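You operate a simulated robot arm through the tools that you are given. There is no shell and no other tool. Be economical: measure what you need, move in short steps, check, and stop when the job is done.

Carry out the task below with a simulated robot arm. There is one attempt and no reset: what you move stays moved.

JOB
Sanitise the melon line from the can marked flush.
Fine: open the melon pump's yellow lever, hold its white button till plain sanitiser shows, wait for the green ring, then shut the lever and let the line down till the red flag drops. Leave the other pumps alone.

Only the result counts: the job must be done as asked and must still hold three seconds after the hand-in. Knocking over, shifting, dropping, spilling or breaking anything else fails it.

ROBOT AND FRAMES
A 7-joint arm with a two-finger parallel gripper on a trunk, on a base that drives. Base frame: it is fixed to the floor where the robot stands at the start and does not move with it; the origin is under the middle of the robot, x ahead of it, y to its left, z up. Readings come in m, degrees, newtons and seconds.
With the tool pointing down near the work surface it reaches from about 0.28 to 0.88 m from the robot's upright axis, wherever it stands. Its first joint turns from -166.0 to 166.0 degrees. Places, roughly: melon pump [0.9, 0.1, 1.3]; red connector of the lemon line [1, 0, 0.7]; red connector of the lemon line (4x4x8 cm) [1, 0, 0.7]; red connector of the melon line [1.3, -0.4, 0.2]; red connector of the melon line (4x4x8 cm) [1.3, -0.4, 0.2]; red connector of the peach line [1.4, -0.5, 0.7]; red connector of the peach line (4x4x8 cm) [1.4, -0.5, 0.7]; white button of the lemon pump [0.8, 0.1, 1]; white button of the peach pump [0.8, 0.1, 1.2]; white button of the pear pump [0.8, 0.1, 1.6]; white button of the tonic pump [0.8, 0.1, 1.5]; yellow lever of the lemon pump [0.9, 0.1, 0.9]; yellow lever of the melon pump [0.9, 0.1, 1.2]; yellow lever of the peach pump [0.9, 0.1, 1.1]; yellow lever of the pear pump [0.9, 0.1, 1.5]; yellow lever of the tonic pump [0.9, 0.1, 1.4]. Payload 3.43 kg.
The tool frame sits at the grasp point between the pads (the TCP): z along the fingers, y along the line on which they close. The tips reach 0.03 m beyond it. The gripper opens to 0.094 m. The fingers are 0.028 m wide and 0.01 m thick; the gripper's body (0.05 by 0.096 m) begins 0.055 m behind the TCP.
Orientation is told as [roll, pitch, yaw] about the base's x, y, z axes, in that order, counted from this pose: with the fingers straight down and closing along the base's y, the tool's x points along the base's -x, its y along +y and its z along -z.

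CONTROLS
- The arm moves only by the tool servo_tool. Its argument "plan" is a list of rows, each a list of 7 numbers: the turn, a rotation vector about the base's x, y, z in degrees, then the shift along the base's x, y, z in m, then the gripper command, from -1 (shut) to 1 (fully open), values between in proportion. In form: [[rx, ry, rz, dx, dy, dz, grip], ...]. A call has 1 to 8 rows; each row shifts and turns the commanded pose from where the row before left it. A row lasts 0.2 s, in which the tool goes at most 0.05 m and 8.6 degrees; a call with a longer step from one row to the next is refused whole, and so is a gripper value outside its range. A pose out of reach is approached as far as the arm can. The call stops where the force on the tool passes 70 N (or 10 N more than at its start, if that is more) or the arm is blocked; 0.2 s more then pass. Each finger travels about 0.045 m/s and halts on what it meets, pressing with about 43 N; the grip force reading is that of the motor and also rises with nothing between the fingers. The clock runs only during rows and for 0.2 s after the last one: add rows that do not move to give the fingers time. The reply holds the time, the measured pose of the TCP, the force on the tool along the base axes, the opening and the grip force, in the units named above and with some noise, with the torque about the TCP (base axes, N m) and any sound that the robot's microphone picked up, and new pictures: "show" is both (left out), scene, wrist or none.
- Cameras (640 x 400 px; columns grow to the right, rows downward): "scene" is now at [0.0349, 0.2247, 1.4309]; the picture's right is [-0.27, -0.96, 0.00], its down [-0.11, 0.03, -0.99] and it looks along [0.96, -0.27, -0.11] (base axes); focal length 253 px, centre (320, 200). "wrist" rides on the gripper at [0.076, 0.014, -0.102] in the tool frame; the picture's right is [-0.18, 0.98, 0.00], its down [-0.75, -0.14, -0.64] and it looks along [-0.63, -0.12, 0.77] (tool axes); focal length 243 px, centre (320, 200).
- roll_base(legs): drives the robot by 1 to 6 legs, each [ahead, turn to the left] in m and degrees, along the robot's own axes; the way and the turn of a leg run together, so that a leg with both is an arc; at most 1.5 m and 180 degrees a leg. The arm and the cameras ride along, it lands a little off, and it stops where it bumps. It gives what a move gives, and a new picture of the scene camera.
- aim_head(pan, tilt): turns the head with the scene camera to pan (to the left, within 120 degrees either way) and tilt (down, from -29 to 69), counted from straight ahead of the robot. It gives what a move gives, and a new picture of the scene camera.
- pixel_to_xyz(camera, pixels): for up to 12 pixels [column, row] of the newest picture of that camera ("zoom" is the newest enlarged one), the place [x, y, z] in the base frame of the surface seen there, good to about 0.002 m, but the place of the scene camera against the robot may be out by one fixed shift of up to 0.012 m in any direction. No time passes.
- inspect(camera, box): a new picture of the part [left, top, right, bottom] of that camera's present view, enlarged. No time passes.
- sign_off(): hands the job in; it is judged then, once.

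Go step by step. Measure first, check grasps and placings, and put right what went wrong. The budget is 80 turns and 260 pictures, counting those below and the enlarged ones. Unless the task says otherwise, let go and move clear before handing in, and close with one line.

The tools are called after "Request:" by a JSON object that holds its "fn" and its "kwargs". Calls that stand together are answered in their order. servo_tool: Moves the arm, as the interface text tells. Its arguments: {"type":"object","properties":{"plan":{"type":"array","items":{"type":"array","items":{"type":"number"}}},"show":{"type":"string","enum":["both","scene","wrist","none"]}},"required":["plan"]} The other tools are called the same way: roll_base (legs) drives the base; aim_head (pan, tilt) turns the head that bears the scene camera; pixel_to_xyz (camera, pixels) gives the place of the surface under pixels of a picture; inspect (camera, box) takes an enlarged picture of a part of a camera's view; sign_off () hands the job in.

At the start:

```text
t: 0.0
tcp_pos: [0.5856, -0.1042, 1.363]
ee_rot: [-0.1, 0.0, -0.1]
force: [0.1, -0.9, -0.1]
torque: [0.02, 0.02, -0.01]
opening: 0.0943
finger_force: 0.1
robot x, y, heading: [0.0007, 0.0069, -0.2]
head pan, tilt: [-15.7, 6.5]
```

scene: 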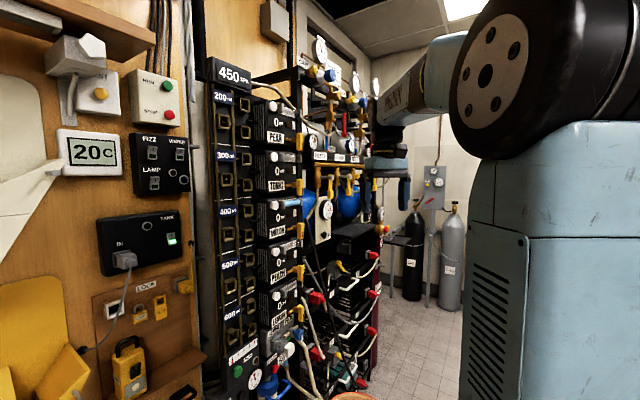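
wrist: 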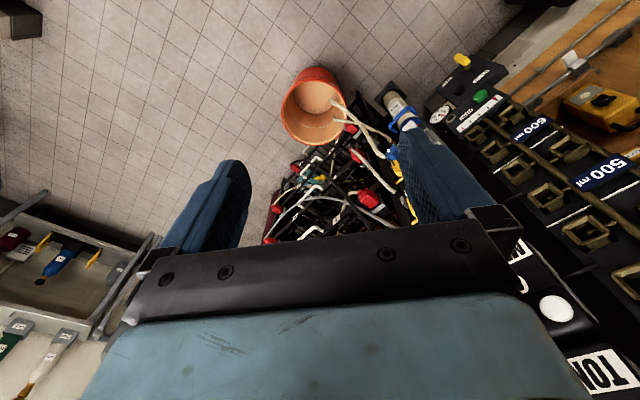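

The scene shows the pump column around columns 255-310 (pear, tonic, melon, peach, lemon) and the rack with lines to the right. I'll zoom in on both before I move.

Request:
{"fn": "inspect", "kwargs": {"camera": "scene", "box": [200, 60, 400, 200]}}

Request:
{"fn": "inspect", "kwargs": {"camera": "scene", "box": [240, 180, 340, 260]}}

Request:
{"fn": "inspect", "kwargs": {"camera": "scene", "box": [210, 240, 410, 400]}}

Request:
{"fn": "inspect", "kwargs": {"camera": "wrist", "box": [240, 50, 460, 250]}}

```text
2.86 times, centred on (300, 130) of scene
```

zoom: 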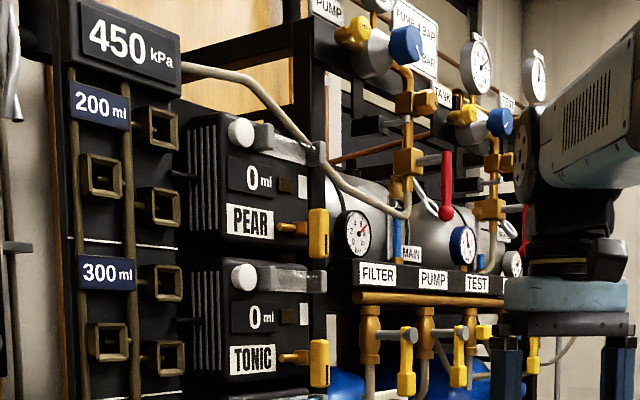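

```text
5.00 times, centred on (290, 220) of scene
```

zoom: 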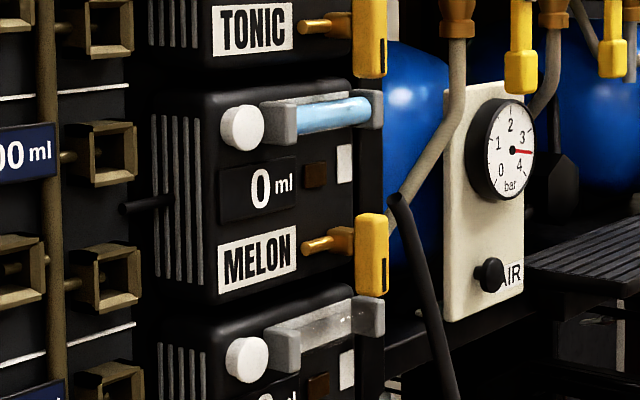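

```text
2.50 times, centred on (310, 320) of scene
```

zoom: 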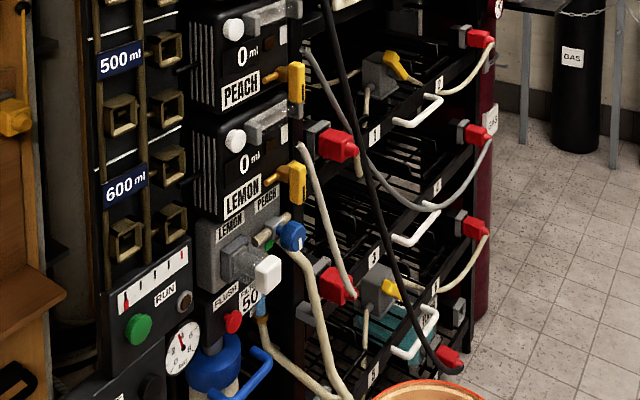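

```text
2.00 times, centred on (350, 150) of wrist
```

zoom: 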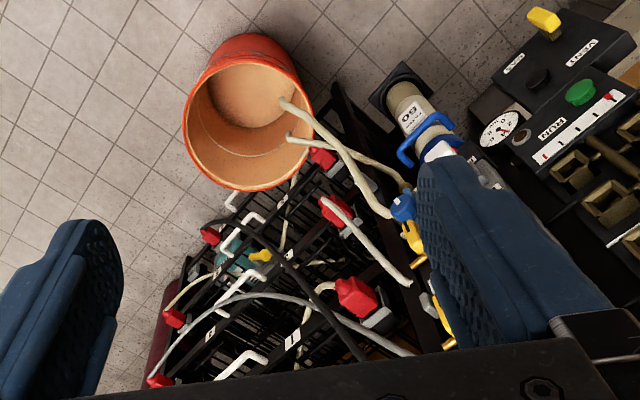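

I can see the melon pump with its lever, button and blue-tinted sight tube. The lower region (cans, flush block, bucket) isn't clear, so I'll tilt the head down.

Request:
{"fn": "aim_head", "kwargs": {"pan": -12, "tilt": 38}}

```text
t: 1.0
tcp_pos: [0.5854, -0.103, 1.3635]
ee_rot: [0.0, 0.0, 0.0]
force: [0.2, -0.8, 0.9]
torque: [-0.02, 0.01, 0.02]
opening: 0.0938
finger_force: 0.0
robot x, y, heading: [0.0014, 0.0143, -0.2]
head pan, tilt: [-12.0, 38.0]
```

scene: 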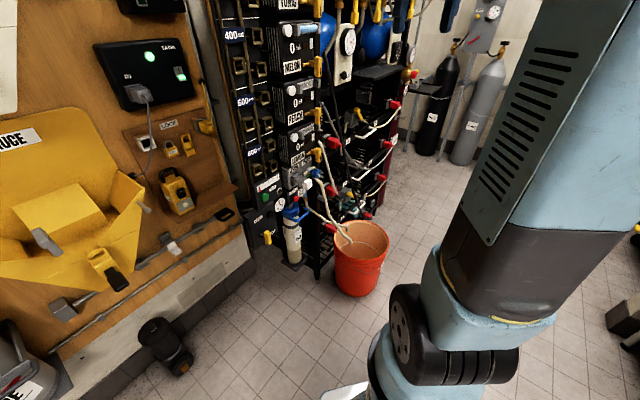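

Request:
{"fn": "inspect", "kwargs": {"camera": "scene", "box": [310, 80, 410, 150]}}

Request:
{"fn": "inspect", "kwargs": {"camera": "scene", "box": [310, 140, 410, 230]}}

Request:
{"fn": "inspect", "kwargs": {"camera": "scene", "box": [240, 120, 350, 200]}}

Request:
{"fn": "inspect", "kwargs": {"camera": "scene", "box": [240, 190, 400, 300]}}

```text
5.71 times, centred on (360, 115) of scene
```

zoom: 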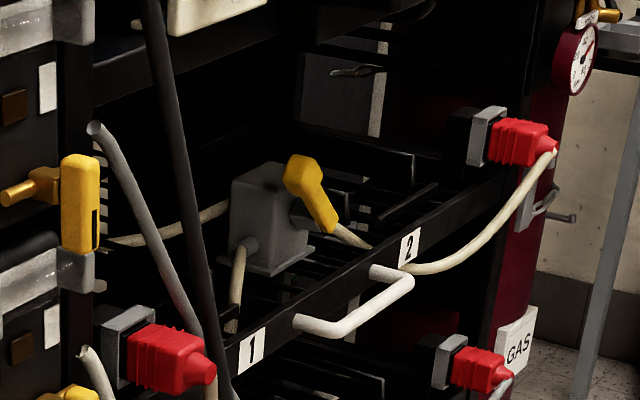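

```text
4.44 times, centred on (360, 185) of scene
```

zoom: 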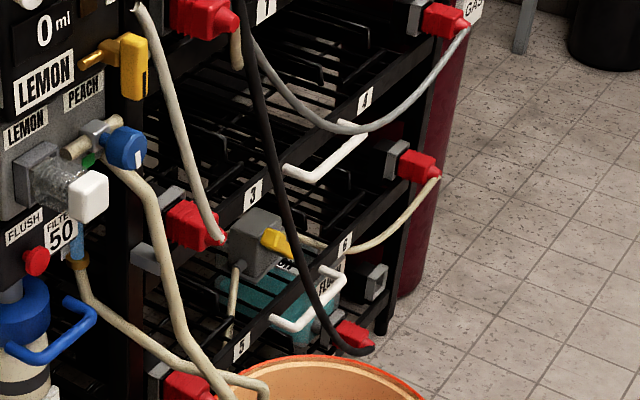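

```text
5.00 times, centred on (295, 160) of scene
```

zoom: 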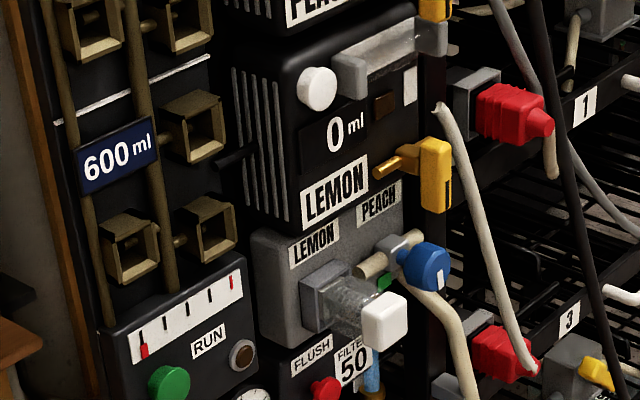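

```text
3.64 times, centred on (320, 245) of scene
```

zoom: 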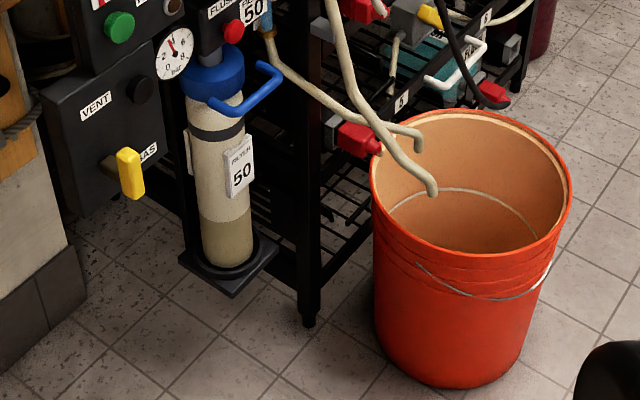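

I'll measure connectors, sockets, and pump parts.

Request:
{"fn": "pixel_to_xyz", "kwargs": {"camera": "scene", "pixels": [[390, 216], [393, 203], [404, 176], [395, 177], [409, 145], [393, 103], [354, 190], [335, 143], [373, 192], [381, 207], [383, 200], [389, 220]]}}

Request:
{"fn": "inspect", "kwargs": {"camera": "scene", "box": [350, 180, 410, 225]}}

Request:
{"fn": "inspect", "kwargs": {"camera": "scene", "box": [260, 30, 350, 100]}}

```text
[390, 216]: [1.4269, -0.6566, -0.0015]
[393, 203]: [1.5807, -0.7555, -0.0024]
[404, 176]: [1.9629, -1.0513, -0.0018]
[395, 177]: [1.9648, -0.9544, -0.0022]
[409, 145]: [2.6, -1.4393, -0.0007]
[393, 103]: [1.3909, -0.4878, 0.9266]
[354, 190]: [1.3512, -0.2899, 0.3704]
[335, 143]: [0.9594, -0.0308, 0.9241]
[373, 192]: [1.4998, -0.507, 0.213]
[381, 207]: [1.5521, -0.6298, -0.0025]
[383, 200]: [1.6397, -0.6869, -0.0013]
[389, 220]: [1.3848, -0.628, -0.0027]
```

```text
8.89 times, centred on (380, 202) of scene
```

zoom: 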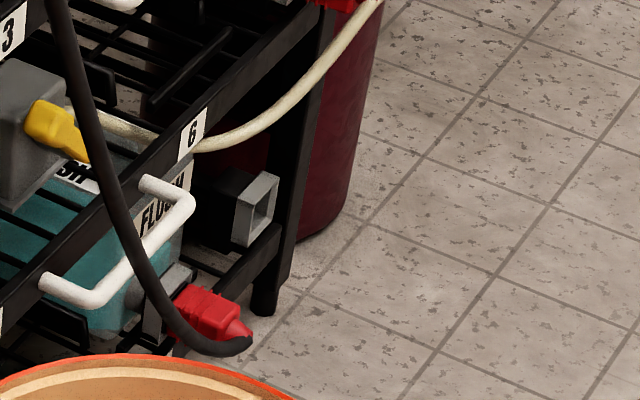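

```text
5.71 times, centred on (305, 65) of scene
```

zoom: 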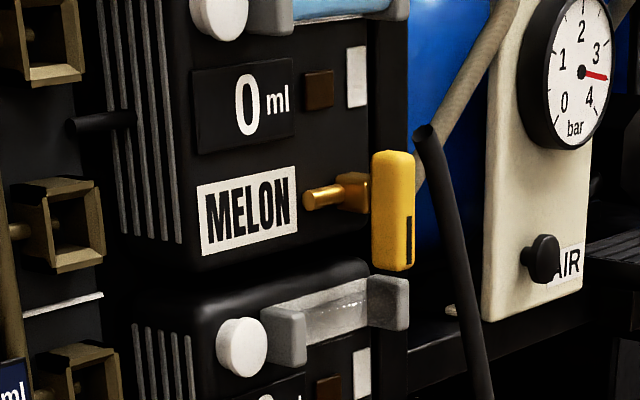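

I'll zoom tighter on the melon connector and measure via zoom pixels.

Request:
{"fn": "pixel_to_xyz", "kwargs": {"camera": "scene", "pixels": [[286, 66], [301, 67], [318, 66], [317, 72], [312, 65], [296, 33], [293, 85], [304, 41], [335, 55], [270, 64]]}}

Request:
{"fn": "inspect", "kwargs": {"camera": "scene", "box": [360, 195, 384, 210]}}

Request:
{"fn": "inspect", "kwargs": {"camera": "scene", "box": [350, 192, 382, 220]}}

```text
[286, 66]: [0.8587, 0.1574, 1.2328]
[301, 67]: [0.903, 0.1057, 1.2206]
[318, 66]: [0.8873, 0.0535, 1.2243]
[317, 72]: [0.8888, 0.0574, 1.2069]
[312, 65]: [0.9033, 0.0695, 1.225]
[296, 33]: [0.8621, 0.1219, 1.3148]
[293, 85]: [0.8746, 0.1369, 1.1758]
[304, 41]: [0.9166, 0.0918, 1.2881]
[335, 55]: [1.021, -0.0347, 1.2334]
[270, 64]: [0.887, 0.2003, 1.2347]
```

```text
16.00 times, centred on (372, 202) of scene
```

zoom: 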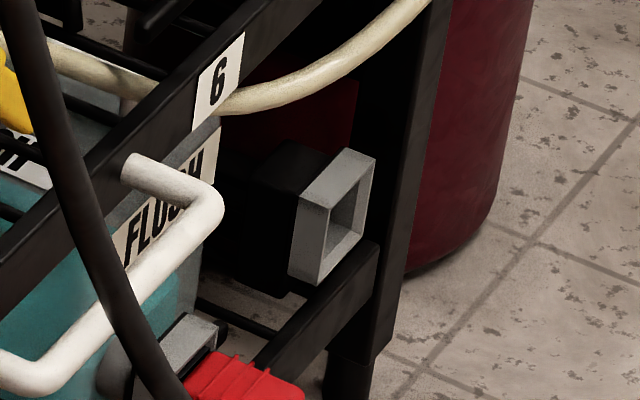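

```text
14.29 times, centred on (366, 206) of scene
```

zoom: 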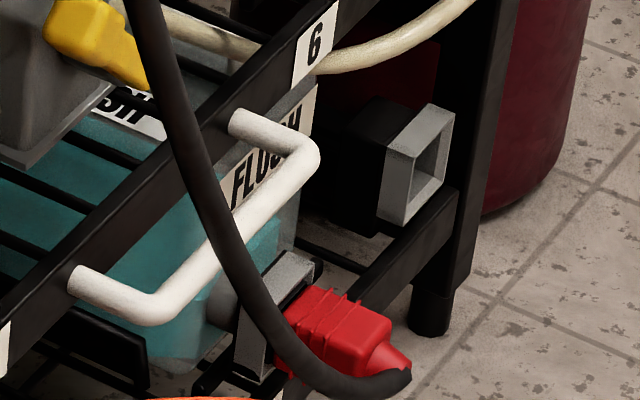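

The melon connector sits in the grey socket in front of the can labelled FLUSH. I'll now look closely at the melon pump's face and the manifold for the ring, flag, and any relief valve.

Request:
{"fn": "aim_head", "kwargs": {"pan": -10, "tilt": 10}}

Request:
{"fn": "inspect", "kwargs": {"camera": "scene", "box": [265, 185, 329, 225]}}

Request:
{"fn": "inspect", "kwargs": {"camera": "scene", "box": [220, 310, 320, 390]}}

Request:
{"fn": "inspect", "kwargs": {"camera": "scene", "box": [300, 100, 400, 240]}}

```text
t: 1.9
tcp_pos: [0.5856, -0.1048, 1.3637]
ee_rot: [0.1, 0.0, -0.1]
force: [-0.2, -0.1, 0.4]
torque: [0.0, 0.02, -0.01]
opening: 0.0939
finger_force: 0.0
robot x, y, heading: [-0.001, 0.0098, -0.1]
head pan, tilt: [-10.0, 10.0]
```

scene: 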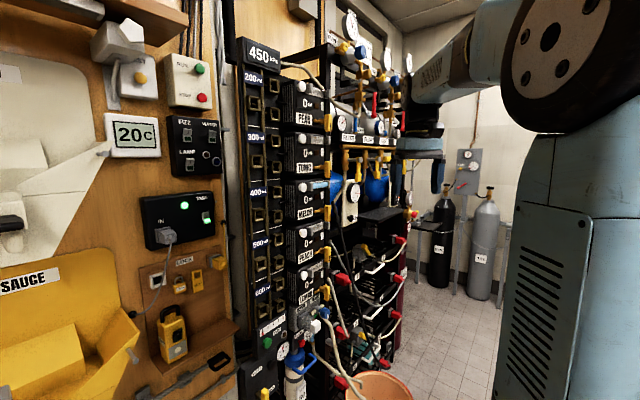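

```text
10.00 times, centred on (297, 205) of scene
```

zoom: 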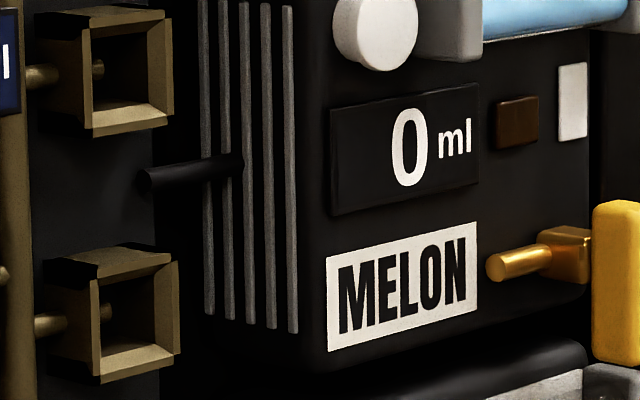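

```text
5.00 times, centred on (270, 350) of scene
```

zoom: 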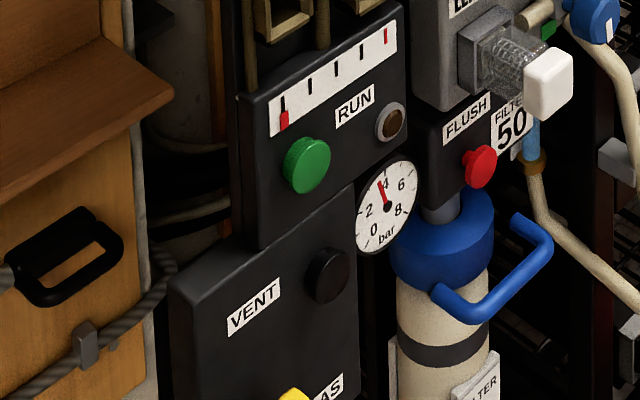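

```text
2.86 times, centred on (350, 170) of scene
```

zoom: 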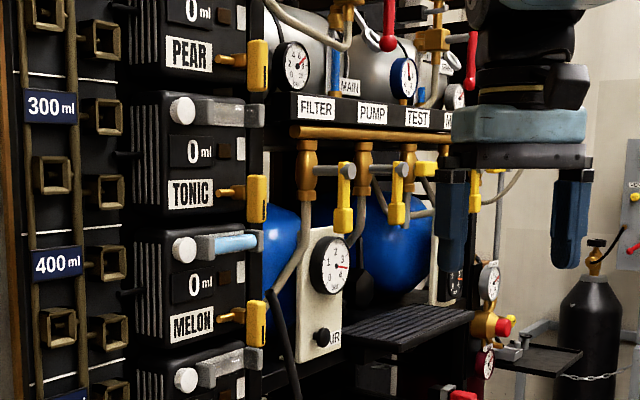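

The indicators on the pump are a brown square and a white square beside the display. I'll check the connector from the wrist view above.

Request:
{"fn": "inspect", "kwargs": {"camera": "wrist", "box": [260, 110, 420, 240]}}

Request:
{"fn": "inspect", "kwargs": {"camera": "scene", "box": [325, 300, 405, 380]}}

Request:
{"fn": "inspect", "kwargs": {"camera": "wrist", "box": [280, 150, 340, 190]}}

```text
3.08 times, centred on (340, 175) of wrist
```

zoom: 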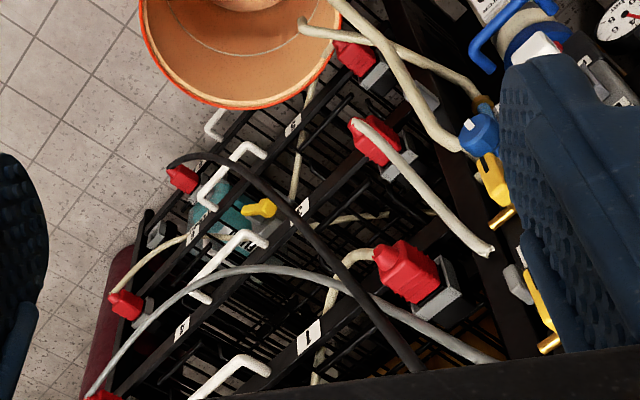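

```text
5.00 times, centred on (365, 340) of scene
```

zoom: 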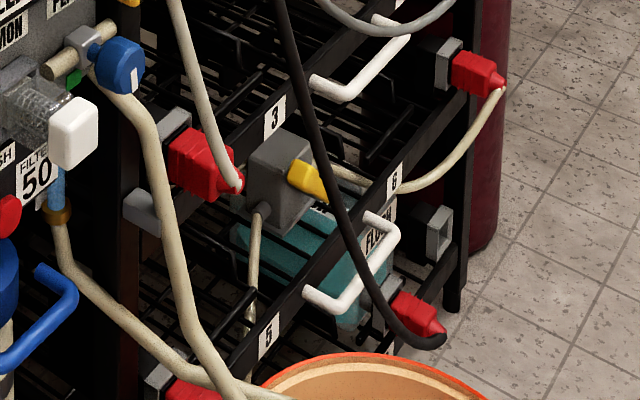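

```text
10.00 times, centred on (310, 170) of wrist
```

zoom: 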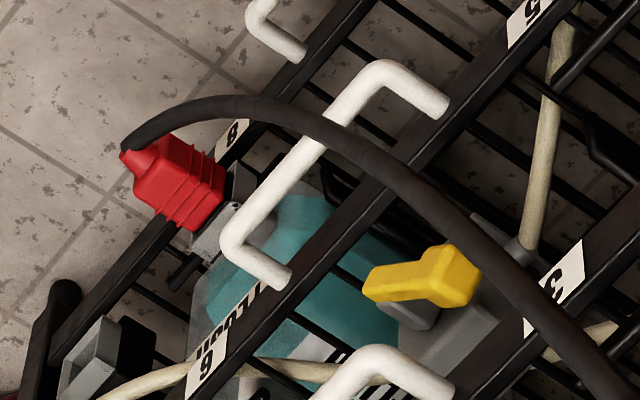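

Request:
{"fn": "pixel_to_xyz", "kwargs": {"camera": "zoom", "pixels": [[180, 180], [218, 240], [260, 235], [90, 350], [235, 130], [205, 370], [230, 310], [360, 300], [440, 270], [60, 335], [245, 185], [310, 220]]}}

```text
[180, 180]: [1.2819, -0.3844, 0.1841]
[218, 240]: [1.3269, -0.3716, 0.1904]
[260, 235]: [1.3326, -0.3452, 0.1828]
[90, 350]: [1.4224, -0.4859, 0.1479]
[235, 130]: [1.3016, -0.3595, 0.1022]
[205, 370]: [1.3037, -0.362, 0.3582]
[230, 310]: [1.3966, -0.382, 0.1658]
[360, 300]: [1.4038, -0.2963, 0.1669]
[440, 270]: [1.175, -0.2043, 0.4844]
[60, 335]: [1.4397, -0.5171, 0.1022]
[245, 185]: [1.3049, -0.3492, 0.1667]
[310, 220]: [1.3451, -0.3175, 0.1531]
```

The melon line appears to be coupled to the FLUSH can's own socket. Next I'll measure the lever and button in detail.

Request:
{"fn": "inspect", "kwargs": {"camera": "scene", "box": [290, 170, 340, 225]}}

Request:
{"fn": "pixel_to_xyz", "kwargs": {"camera": "zoom", "pixels": [[320, 200]]}}

```text
7.27 times, centred on (315, 198) of scene
```

zoom: 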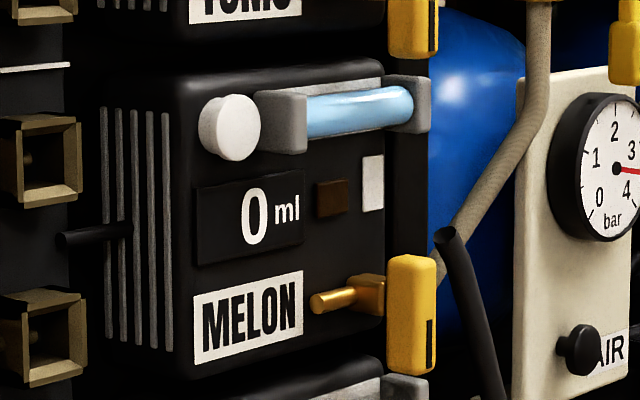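

```text
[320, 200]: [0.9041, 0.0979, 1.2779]
```

Request:
{"fn": "pixel_to_xyz", "kwargs": {"camera": "zoom", "pixels": [[318, 304], [345, 296], [370, 292], [398, 265], [412, 262], [426, 275], [412, 300], [412, 360], [215, 125], [245, 130], [360, 110], [210, 310]]}}

Request:
{"fn": "pixel_to_xyz", "kwargs": {"camera": "zoom", "pixels": [[432, 265], [393, 365], [430, 365], [372, 180], [330, 198], [280, 130], [425, 105], [430, 390], [398, 45], [205, 130], [280, 60], [350, 380]]}}

```text
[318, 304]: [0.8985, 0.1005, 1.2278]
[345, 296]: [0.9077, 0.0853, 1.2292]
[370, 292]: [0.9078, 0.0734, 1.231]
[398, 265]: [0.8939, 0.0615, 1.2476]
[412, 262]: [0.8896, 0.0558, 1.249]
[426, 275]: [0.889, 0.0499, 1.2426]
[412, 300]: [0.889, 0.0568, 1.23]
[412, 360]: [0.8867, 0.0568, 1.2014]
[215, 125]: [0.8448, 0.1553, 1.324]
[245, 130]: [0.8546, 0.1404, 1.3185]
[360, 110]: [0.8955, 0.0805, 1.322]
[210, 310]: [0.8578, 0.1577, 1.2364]
```

```text
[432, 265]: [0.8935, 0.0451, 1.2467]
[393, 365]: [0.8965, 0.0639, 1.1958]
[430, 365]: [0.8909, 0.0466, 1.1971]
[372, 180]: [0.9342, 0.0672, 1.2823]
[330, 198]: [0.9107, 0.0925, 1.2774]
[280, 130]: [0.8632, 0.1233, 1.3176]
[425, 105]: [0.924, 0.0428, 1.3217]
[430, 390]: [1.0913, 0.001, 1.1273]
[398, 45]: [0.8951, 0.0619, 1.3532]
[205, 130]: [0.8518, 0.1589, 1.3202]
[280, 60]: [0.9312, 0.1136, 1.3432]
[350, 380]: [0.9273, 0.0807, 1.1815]
```

The lever is closed across a horizontal brass pipe, with its pivot near z 1.23. The pump face normal is about (-0.764, -0.645). I'll swing the tool to horizontal, facing the pump.

Request:
{"fn": "servo_tool", "kwargs": {"plan": [[0, -8.5, 0, 0, 0, 0, 1], [0, -8.5, 0, 0, 0, 0, 1], [0, -8.5, 0, 0, 0, 0, 1], [0, -8.5, 0, 0, 0, 0, 1], [0, -8.5, 0, 0, 0, 0, 1], [0, -8.5, 0, 0, 0, 0, 1], [0, -8.5, 0, 0, 0, 0, 1], [0, -8.5, 0, 0, 0, 0, 1]], "show": "none"}}

Request:
{"fn": "servo_tool", "kwargs": {"plan": [[0, -7.4, 0, 0, 0, 0, 1], [0, -7.4, 0, 0, 0, 0, 1], [0, -7.4, 0, 0, 0, 0, 1], [0, 0, 8.04, 0, 0, 0, 1], [0, 0, 8.04, 0, 0, 0, 1], [0, 0, 8.04, 0, 0, 0, 1], [0, 0, 8.04, 0, 0, 0, 1], [0, 0, 8.04, 0, 0, 0, 1]]}}

```text
t: 3.7
tcp_pos: [0.5848, -0.1029, 1.3625]
ee_rot: [-0.2, -68.0, 0.2]
force: [-0.1, -0.2, -0.2]
torque: [-0.02, 0.0, -0.02]
opening: 0.0938
finger_force: 0.1
robot x, y, heading: [-0.0036, 0.012, 0.2]
head pan, tilt: [-10.0, 10.0]
```

```text
t: 5.5
tcp_pos: [0.5864, -0.1035, 1.3632]
ee_rot: [-145.9, -89.8, -173.9]
force: [-0.5, -0.1, 0.1]
torque: [0.0, -0.02, -0.05]
opening: 0.0941
finger_force: 0.1
robot x, y, heading: [0.0007, 0.0101, -0.3]
head pan, tilt: [-10.0, 10.0]
```

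scene: 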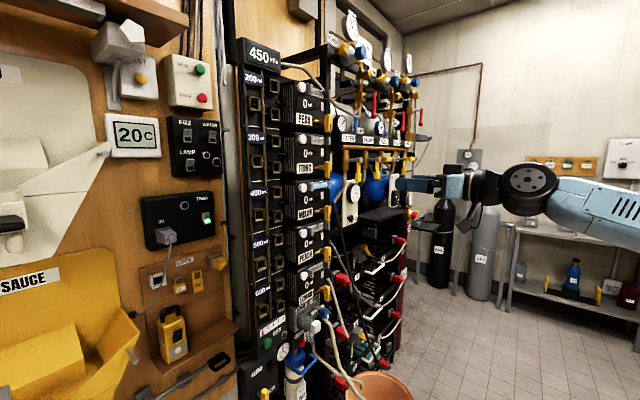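
wrist: 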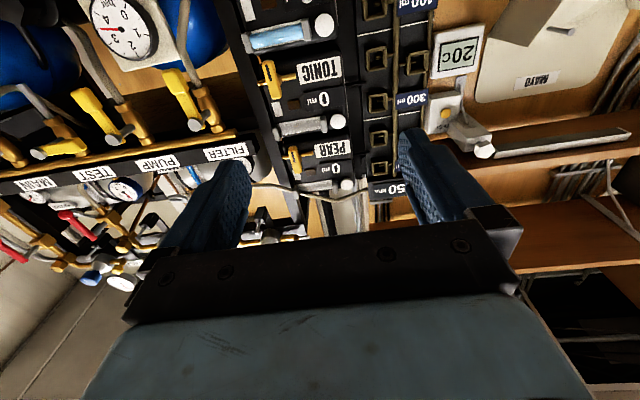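

The tool now faces the pumps, with the wrist view upside down and the tonic lever at (270,85). I'll lower and move nearer to see the melon lever.

Request:
{"fn": "servo_tool", "kwargs": {"plan": [[0, 0, 0, 0.01, -0.01, -0.045, 1], [0, 0, 0, 0.03, 0.02, -0.03, 1], [0, 0, 0, 0.03, 0.02, -0.03, 1], [0, 0, 0, 0.03, 0.02, -0.03, 1]], "show": "wrist"}}

Request:
{"fn": "inspect", "kwargs": {"camera": "wrist", "box": [220, 10, 380, 160]}}

```text
t: 6.5
tcp_pos: [0.6844, -0.0528, 1.2281]
ee_rot: [-160.4, -89.7, -159.4]
force: [-0.8, -0.4, 0.7]
torque: [-0.05, 0.01, -0.03]
opening: 0.0942
finger_force: 0.2
robot x, y, heading: [0.0008, 0.0112, 0.2]
head pan, tilt: [-10.0, 10.0]
```

wrist: 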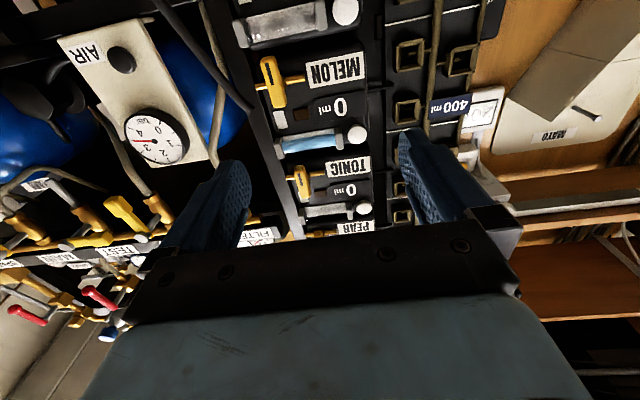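

```text
2.67 times, centred on (300, 85) of wrist
```

zoom: 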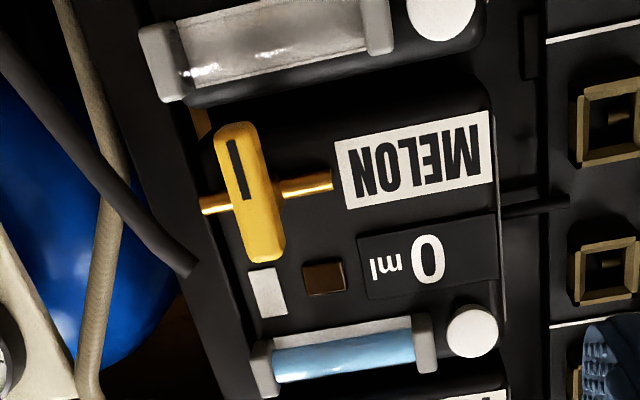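

The lever crosses a horizontal brass pipe, with its marked end down. I'll measure it through the wrist camera.

Request:
{"fn": "pixel_to_xyz", "kwargs": {"camera": "zoom", "pixels": [[235, 130], [222, 165], [250, 195], [268, 250], [275, 190], [328, 182], [205, 205], [430, 340], [472, 332], [268, 290], [325, 278], [260, 360]]}}

Request:
{"fn": "pixel_to_xyz", "kwargs": {"camera": "zoom", "pixels": [[415, 150], [450, 330], [490, 325], [240, 170], [265, 230], [247, 150]]}}

```text
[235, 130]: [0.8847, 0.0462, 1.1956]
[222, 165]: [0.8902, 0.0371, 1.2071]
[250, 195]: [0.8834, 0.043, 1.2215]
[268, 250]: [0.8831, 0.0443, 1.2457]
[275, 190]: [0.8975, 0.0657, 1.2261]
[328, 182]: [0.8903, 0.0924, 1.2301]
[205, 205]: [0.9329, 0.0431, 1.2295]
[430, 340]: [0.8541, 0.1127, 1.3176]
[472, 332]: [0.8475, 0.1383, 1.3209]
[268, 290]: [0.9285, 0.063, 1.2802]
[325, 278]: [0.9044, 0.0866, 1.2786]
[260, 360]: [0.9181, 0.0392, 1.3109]
```

```text
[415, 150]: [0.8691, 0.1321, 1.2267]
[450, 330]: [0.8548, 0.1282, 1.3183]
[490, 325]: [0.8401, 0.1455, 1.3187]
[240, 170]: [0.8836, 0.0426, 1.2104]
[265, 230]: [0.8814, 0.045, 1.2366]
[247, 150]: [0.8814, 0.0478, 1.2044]
```

The lever front is at about (0.883, 0.043), with its bottom end at z 1.195 and its pivot at z 1.229. I'll line up in front of the lower end and go in with a narrowed gripper.

Request:
{"fn": "servo_tool", "kwargs": {"plan": [[0, 0, 0, 0.0356, -0.0421, 0, -0.1], [0, 0, 0, 0, 0, -0.023, -0.1], [0, 0, 0, 0.031, 0.0262, 0, -0.1], [0, 0, 0, 0.031, 0.0262, 0, -0.1], [0, 0, 0, 0.031, 0.0262, 0, -0.1], [0, 0, 0, 0.0153, 0.0129, 0, -0.1], [0, 0, 0, 0, 0, 0, -0.1]]}}

Request:
{"fn": "inspect", "kwargs": {"camera": "wrist", "box": [220, 80, 420, 240]}}

```text
refused: row 1 steps farther than a row can; nothing moved
```

```text
2.50 times, centred on (320, 160) of wrist
```

zoom: 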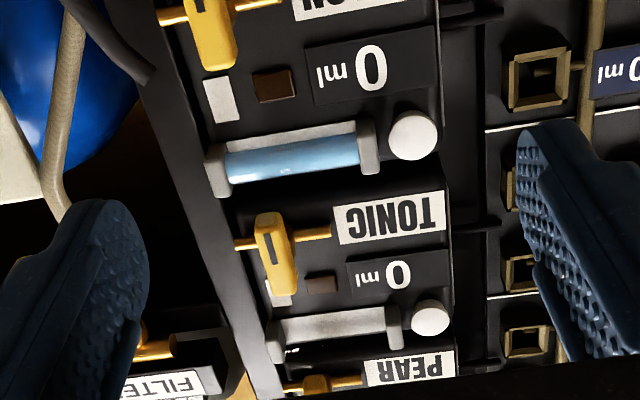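

The first row was too long, so I'll split it.

Request:
{"fn": "servo_tool", "kwargs": {"plan": [[0, 0, 0, 0.0178, -0.021, 0, -0.1], [0, 0, 0, 0.0178, -0.0211, -0.023, -0.1], [0, 0, 0, 0.031, 0.0262, 0, -0.1], [0, 0, 0, 0.031, 0.0262, 0, -0.1], [0, 0, 0, 0.031, 0.0262, 0, -0.1], [0, 0, 0, 0.0153, 0.0129, 0, -0.1], [0, 0, 0, 0, 0, 0, -0.1]]}}

Request:
{"fn": "inspect", "kwargs": {"camera": "wrist", "box": [220, 80, 420, 240]}}

```text
t: 8.1
tcp_pos: [0.8306, -0.0055, 1.2059]
ee_rot: [178.4, -89.8, -138.3]
force: [-0.1, 0.0, -0.4]
torque: [-0.03, 0.02, 0.01]
opening: 0.0422
finger_force: 0.1
robot x, y, heading: [0.0008, 0.0051, -0.0]
head pan, tilt: [-10.0, 10.0]
```

scene: 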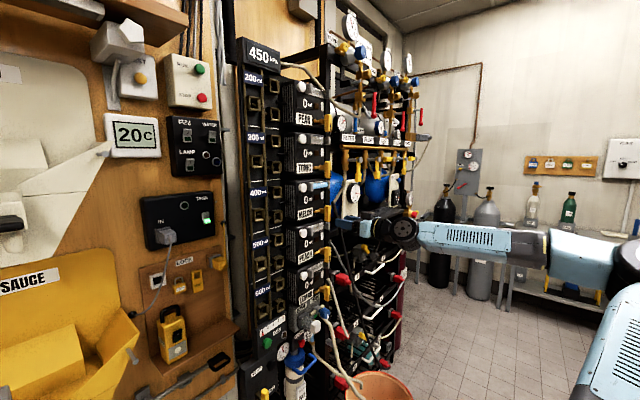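
wrist: 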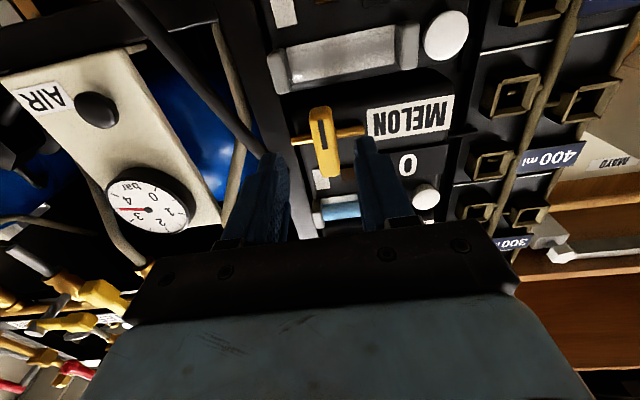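

```text
2.50 times, centred on (320, 160) of wrist
```

zoom: 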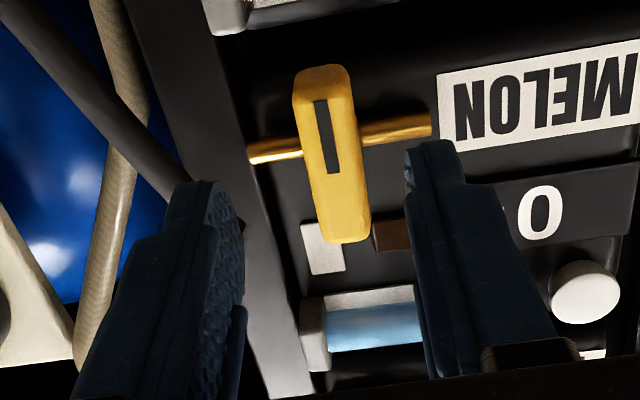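

The fingers straddle the lever well at this range. I'll remeasure the lever.

Request:
{"fn": "pixel_to_xyz", "kwargs": {"camera": "zoom", "pixels": [[300, 110], [345, 110], [325, 80], [335, 190], [350, 235], [362, 180], [390, 132], [265, 152], [222, 185], [415, 150], [500, 80]]}}

```text
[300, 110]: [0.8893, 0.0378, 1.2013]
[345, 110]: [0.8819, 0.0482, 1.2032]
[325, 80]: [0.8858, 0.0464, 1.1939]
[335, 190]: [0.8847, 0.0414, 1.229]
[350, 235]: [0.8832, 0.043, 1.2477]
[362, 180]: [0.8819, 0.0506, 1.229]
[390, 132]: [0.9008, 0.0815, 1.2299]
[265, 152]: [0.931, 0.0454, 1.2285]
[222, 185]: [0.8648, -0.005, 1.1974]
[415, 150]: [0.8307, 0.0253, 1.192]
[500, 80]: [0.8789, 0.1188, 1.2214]
```

Request:
{"fn": "servo_tool", "kwargs": {"plan": [[0, 0, 0, 0.024, 0.0203, 0, -0.1], [0, 0, 0, 0.024, 0.0203, 0, -0.1], [0, 0, 0, 0, 0, 0, -1], [0, 0, 0, 0, 0, 0, -1], [0, 0, 0, 0, 0, 0, -1]], "show": "wrist"}}

Request:
{"fn": "inspect", "kwargs": {"camera": "wrist", "box": [220, 80, 420, 240]}}

```text
t: 9.3
tcp_pos: [0.8779, 0.0369, 1.2057]
ee_rot: [-160.0, -89.9, -159.7]
force: [-7.3, 7.1, -2.8]
torque: [-0.07, -0.15, 1.12]
opening: 0.018
finger_force: 41.9
robot x, y, heading: [-0.0021, 0.0106, -0.1]
head pan, tilt: [-10.0, 10.0]
```

wrist: 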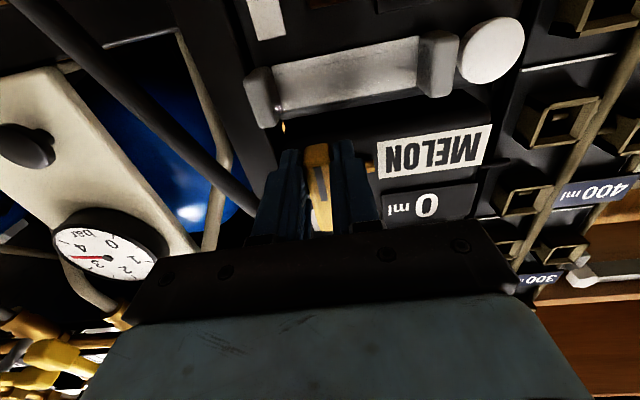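

```text
2.50 times, centred on (320, 160) of wrist
```

zoom: 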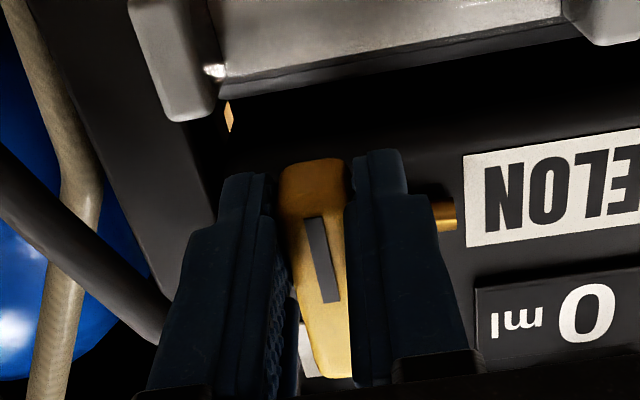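

The lever is gripped at 18 mm. I'll test-turn it 12° about the pivot, bottom end to the right, and read the torque.

Request:
{"fn": "servo_tool", "kwargs": {"plan": [[-4.58, -3.87, 0, 0.00155, -0.00184, 0.0001, -1], [-4.58, -3.87, 0, 0.00153, -0.00182, 0.0004, -1], [0, 0, 0, 0, 0, 0, -1]], "show": "wrist"}}

Request:
{"fn": "inspect", "kwargs": {"camera": "wrist", "box": [220, 80, 420, 240]}}

```text
t: 10.1
tcp_pos: [0.8787, 0.036, 1.2072]
ee_rot: [-90.5, -77.9, 131.1]
force: [-21.6, 24.7, -3.6]
torque: [1.56, 0.46, 1.55]
opening: 0.0226
finger_force: 45.0
robot x, y, heading: [0.0016, 0.0111, -0.1]
head pan, tilt: [-10.0, 10.0]
```

wrist: 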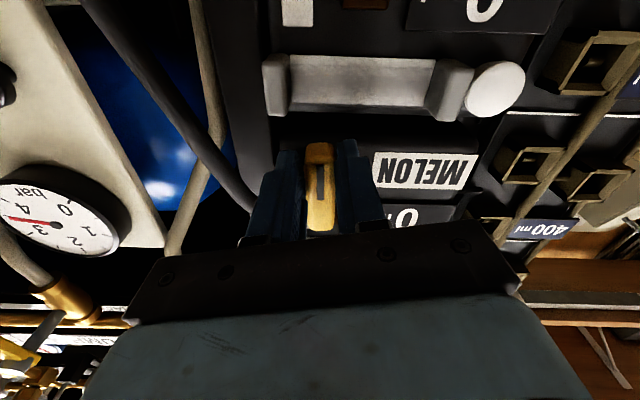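

```text
2.50 times, centred on (320, 160) of wrist
```

zoom: 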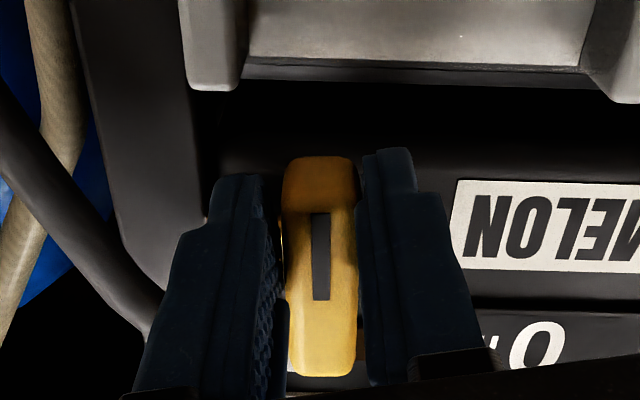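

The force climbed to 33 N and the fingers were pried open, so that direction is the stop. I'll reverse it: undo, then turn 12° the other way.

Request:
{"fn": "servo_tool", "kwargs": {"plan": [[4.58, 3.87, 0, -0.00153, 0.00182, -0.0004, -1], [4.58, 3.87, 0, -0.00155, 0.00184, -0.0001, -1], [4.58, 3.87, 0, -0.00155, 0.00184, 0.0001, -1], [4.58, 3.87, 0, -0.00153, 0.00182, 0.0004, -1], [0, 0, 0, 0, 0, 0, -1]], "show": "wrist"}}

Request:
{"fn": "inspect", "kwargs": {"camera": "wrist", "box": [220, 80, 420, 240]}}

```text
t: 11.3
tcp_pos: [0.8746, 0.0406, 1.206]
ee_rot: [90.6, -77.9, -50.4]
force: [-2.4, 14.2, -8.7]
torque: [-0.63, 0.34, 1.31]
opening: 0.0179
finger_force: 45.0
robot x, y, heading: [-0.0014, 0.0106, -0.0]
head pan, tilt: [-10.0, 10.0]
```

wrist: 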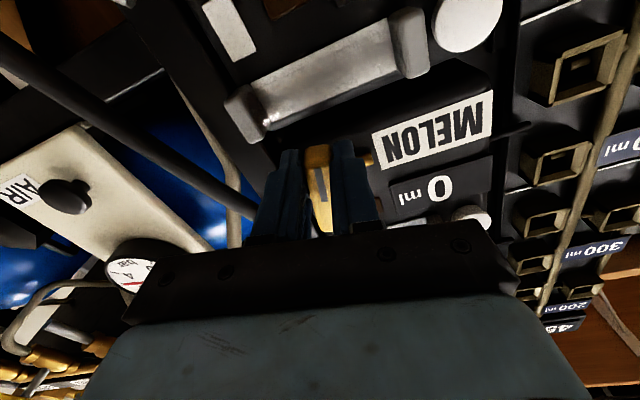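

```text
2.50 times, centred on (320, 160) of wrist
```

zoom: 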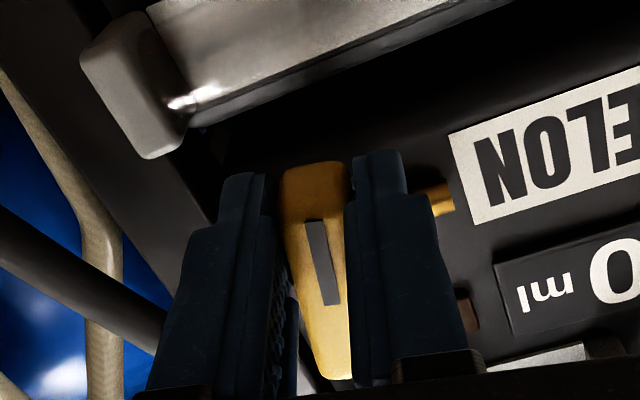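

The lever turns freely this way. I'll carry on along the arc.

Request:
{"fn": "servo_tool", "kwargs": {"plan": [[6.11, 5.16, 0, -0.00199, 0.00235, 0.00088, -1], [6.11, 5.16, 0, -0.00189, 0.00224, 0.00131, -1], [6.11, 5.16, 0, -0.00175, 0.00208, 0.0017, -1], [6.11, 5.16, 0, -0.00159, 0.00188, 0.00206, -1], [6.11, 5.16, 0, -0.00139, 0.00164, 0.00238, -1], [6.11, 5.16, 0, -0.00115, 0.00137, 0.00266, -1], [0, 0, 0, 0, 0, 0, -1]], "show": "wrist"}}

Request:
{"fn": "inspect", "kwargs": {"camera": "wrist", "box": [220, 80, 420, 240]}}

```text
t: 12.9
tcp_pos: [0.8635, 0.0532, 1.217]
ee_rot: [90.0, -30.0, -50.0]
force: [-5.5, 26.0, 3.5]
torque: [-0.02, -0.54, 1.7]
opening: 0.0178
finger_force: 45.1
robot x, y, heading: [0.0029, 0.0088, -0.1]
head pan, tilt: [-10.0, 10.0]
```

wrist: 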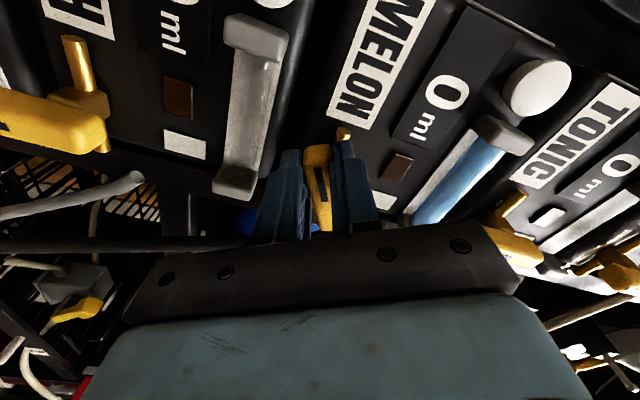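

```text
2.50 times, centred on (320, 160) of wrist
```

zoom: 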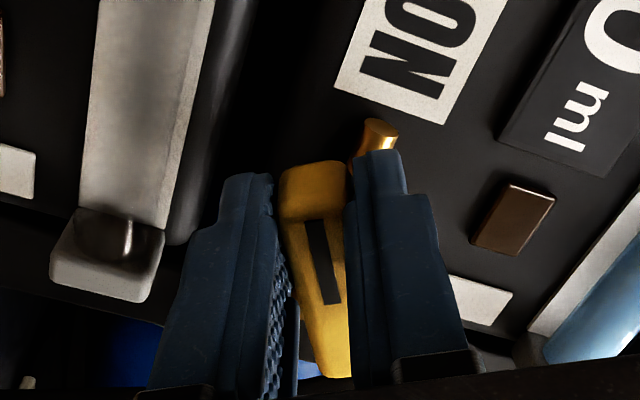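

Request:
{"fn": "servo_tool", "kwargs": {"plan": [[6.11, 5.16, 0, -0.00091, 0.00108, 0.00288, -1], [6.11, 5.16, 0, -0.00064, 0.00076, 0.00305, -1], [6.11, 5.16, 0, -0.00036, 0.00043, 0.00316, -1], [4.58, 3.87, 0, -0.0001, 0.0001, 0.0024, -1], [0, 0, 0, 0, 0, 0, -1]], "show": "both"}}

Request:
{"fn": "inspect", "kwargs": {"camera": "wrist", "box": [220, 80, 420, 240]}}

```text
t: 14.1
tcp_pos: [0.8618, 0.0553, 1.2314]
ee_rot: [89.9, 0.0, -50.0]
force: [-4.8, 30.2, 19.0]
torque: [-0.23, -0.45, 0.73]
opening: 0.0178
finger_force: 45.8
robot x, y, heading: [0.0013, 0.0111, 0.0]
head pan, tilt: [-10.0, 10.0]
```

scene: 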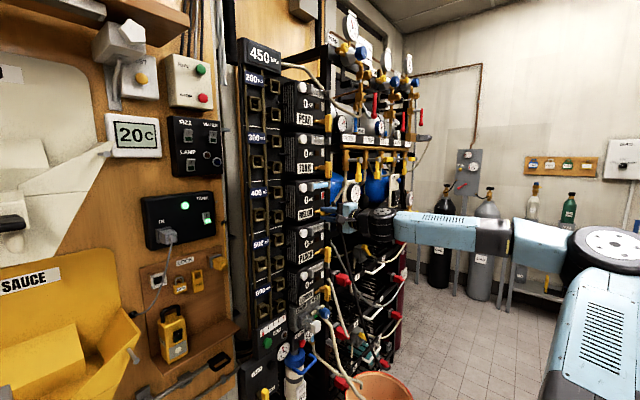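
wrist: 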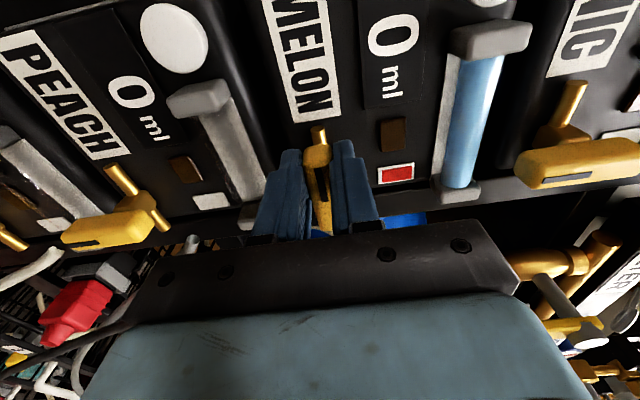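

```text
2.50 times, centred on (320, 160) of wrist
```

zoom: 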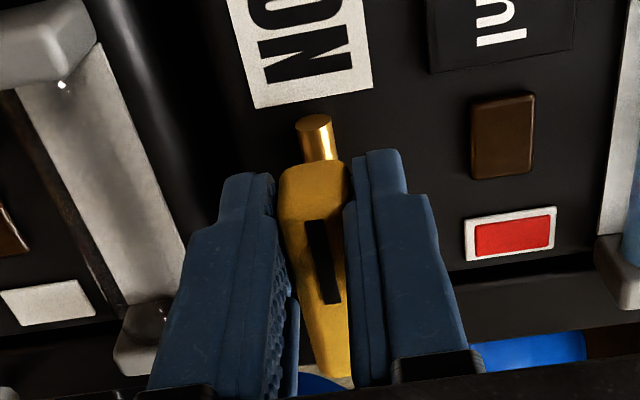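

The white window now shows a red flag and the lever lies along the pipe. I'll nudge 5° more to make sure it's on its stop, then release.

Request:
{"fn": "servo_tool", "kwargs": {"plan": [[3.8, 3.2, 0, 0, 0, 0.002, -1], [0, 0, 0, 0, 0, 0, -1], [0, 0, 0, 0, 0, 0, 0], [0, 0, 0, 0, 0, 0, 0], [0, 0, 0, 0, 0, 0, 0]], "show": "wrist"}}

Request:
{"fn": "inspect", "kwargs": {"camera": "wrist", "box": [220, 80, 420, 240]}}

```text
t: 15.3
tcp_pos: [0.8631, 0.0524, 1.2305]
ee_rot: [89.9, 5.0, -50.1]
force: [0.5, -0.8, 0.2]
torque: [0.01, 0.0, 0.02]
opening: 0.0468
finger_force: 0.1
robot x, y, heading: [-0.0017, 0.0095, -0.3]
head pan, tilt: [-10.0, 10.0]
```

wrist: 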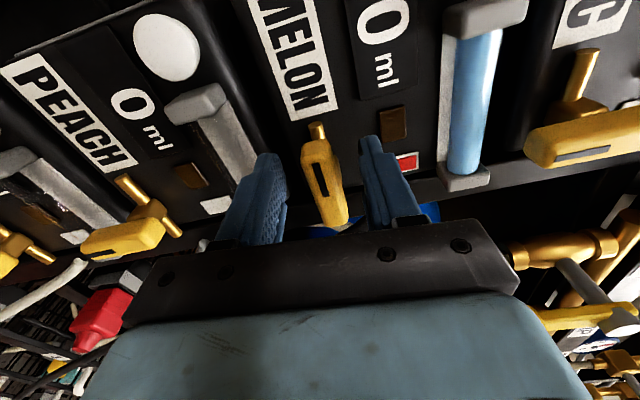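

```text
2.50 times, centred on (320, 160) of wrist
```

zoom: 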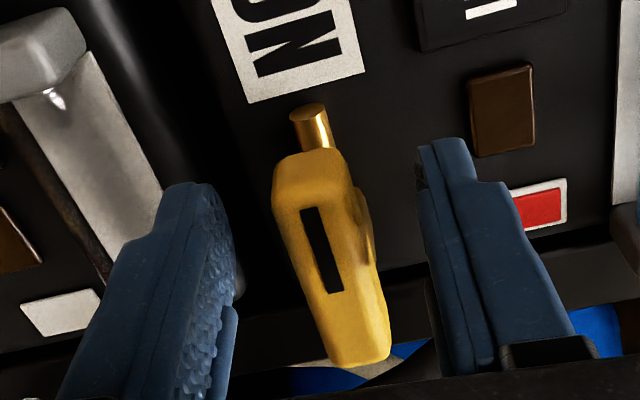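

Lever open and released, red flag up. I'll back off, roll the hand back, close the fingers and move in front of the melon button.

Request:
{"fn": "servo_tool", "kwargs": {"plan": [[0, 0, 0, -0.0268, -0.0225, 0, 0], [0, 0, 0, -0.0268, -0.0225, 0, 0], [-6.05, -5.11, 0, -0.0039, 0.0054, 0.0074, -1], [-6.05, -5.11, 0, -0.0039, 0.0054, 0.0074, -1], [-6.05, -5.11, 0, -0.0039, 0.0054, 0.0074, -1], [-6.05, -5.11, 0, -0.0039, 0.0054, 0.0074, -1], [-6.05, -5.11, 0, -0.0039, 0.0054, 0.0074, -1], [-6.05, -5.11, 0, -0.0039, 0.0054, 0.0074, -1]], "show": "none"}}

Request:
{"fn": "servo_tool", "kwargs": {"plan": [[-6.05, -5.11, 0, -0.0039, 0.0054, 0.0074, -1], [-6.05, -5.11, 0, -0.0039, 0.0054, 0.0074, -1], [-6.05, -5.11, 0, -0.0039, 0.0054, 0.0074, -1], [-6.05, -5.11, 0, -0.0039, 0.0054, 0.0074, -1], [-6.05, -5.11, 0, -0.0039, 0.0054, 0.0074, -1], [-6.05, -5.11, 0, -0.0039, 0.0054, 0.0074, -1]]}}

Request:
{"fn": "inspect", "kwargs": {"camera": "wrist", "box": [220, 50, 420, 210]}}

Request:
{"fn": "inspect", "kwargs": {"camera": "scene", "box": [280, 160, 360, 230]}}

```text
t: 17.1
tcp_pos: [0.7843, 0.0407, 1.2749]
ee_rot: [90.2, -42.7, -50.1]
force: [-0.1, -0.7, 0.1]
torque: [-0.01, -0.01, 0.03]
opening: 0.0
finger_force: 33.1
robot x, y, heading: [0.0024, 0.0087, 0.1]
head pan, tilt: [-10.0, 10.0]
```

```text
t: 18.5
tcp_pos: [0.7615, 0.0731, 1.3191]
ee_rot: [-134.2, -89.8, 174.5]
force: [0.0, 0.9, -0.6]
torque: [0.06, -0.01, 0.01]
opening: 0.0
finger_force: 33.0
robot x, y, heading: [0.0033, 0.0076, 0.1]
head pan, tilt: [-10.0, 10.0]
```

scene: 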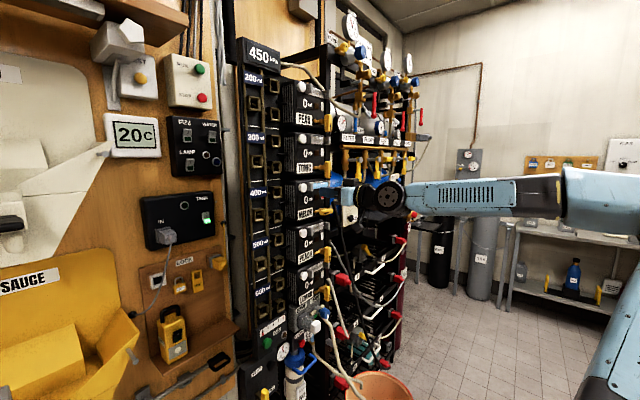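
wrist: 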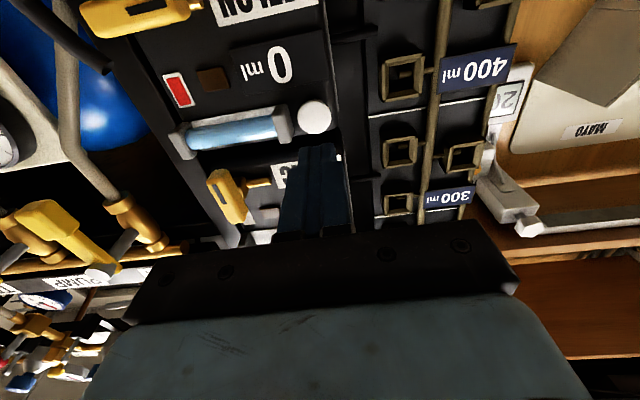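

```text
2.50 times, centred on (320, 130) of wrist
```

zoom: 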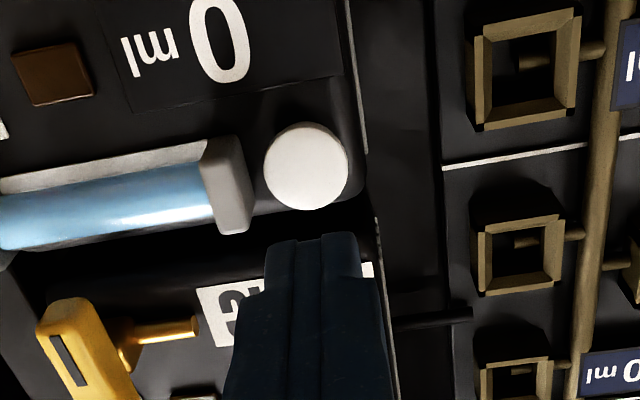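

```text
5.71 times, centred on (320, 195) of scene
```

zoom: 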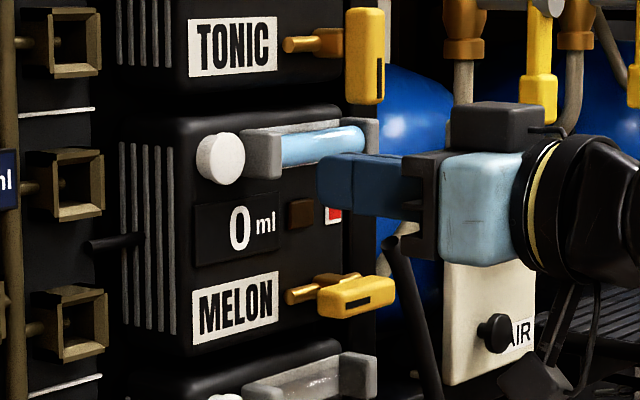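

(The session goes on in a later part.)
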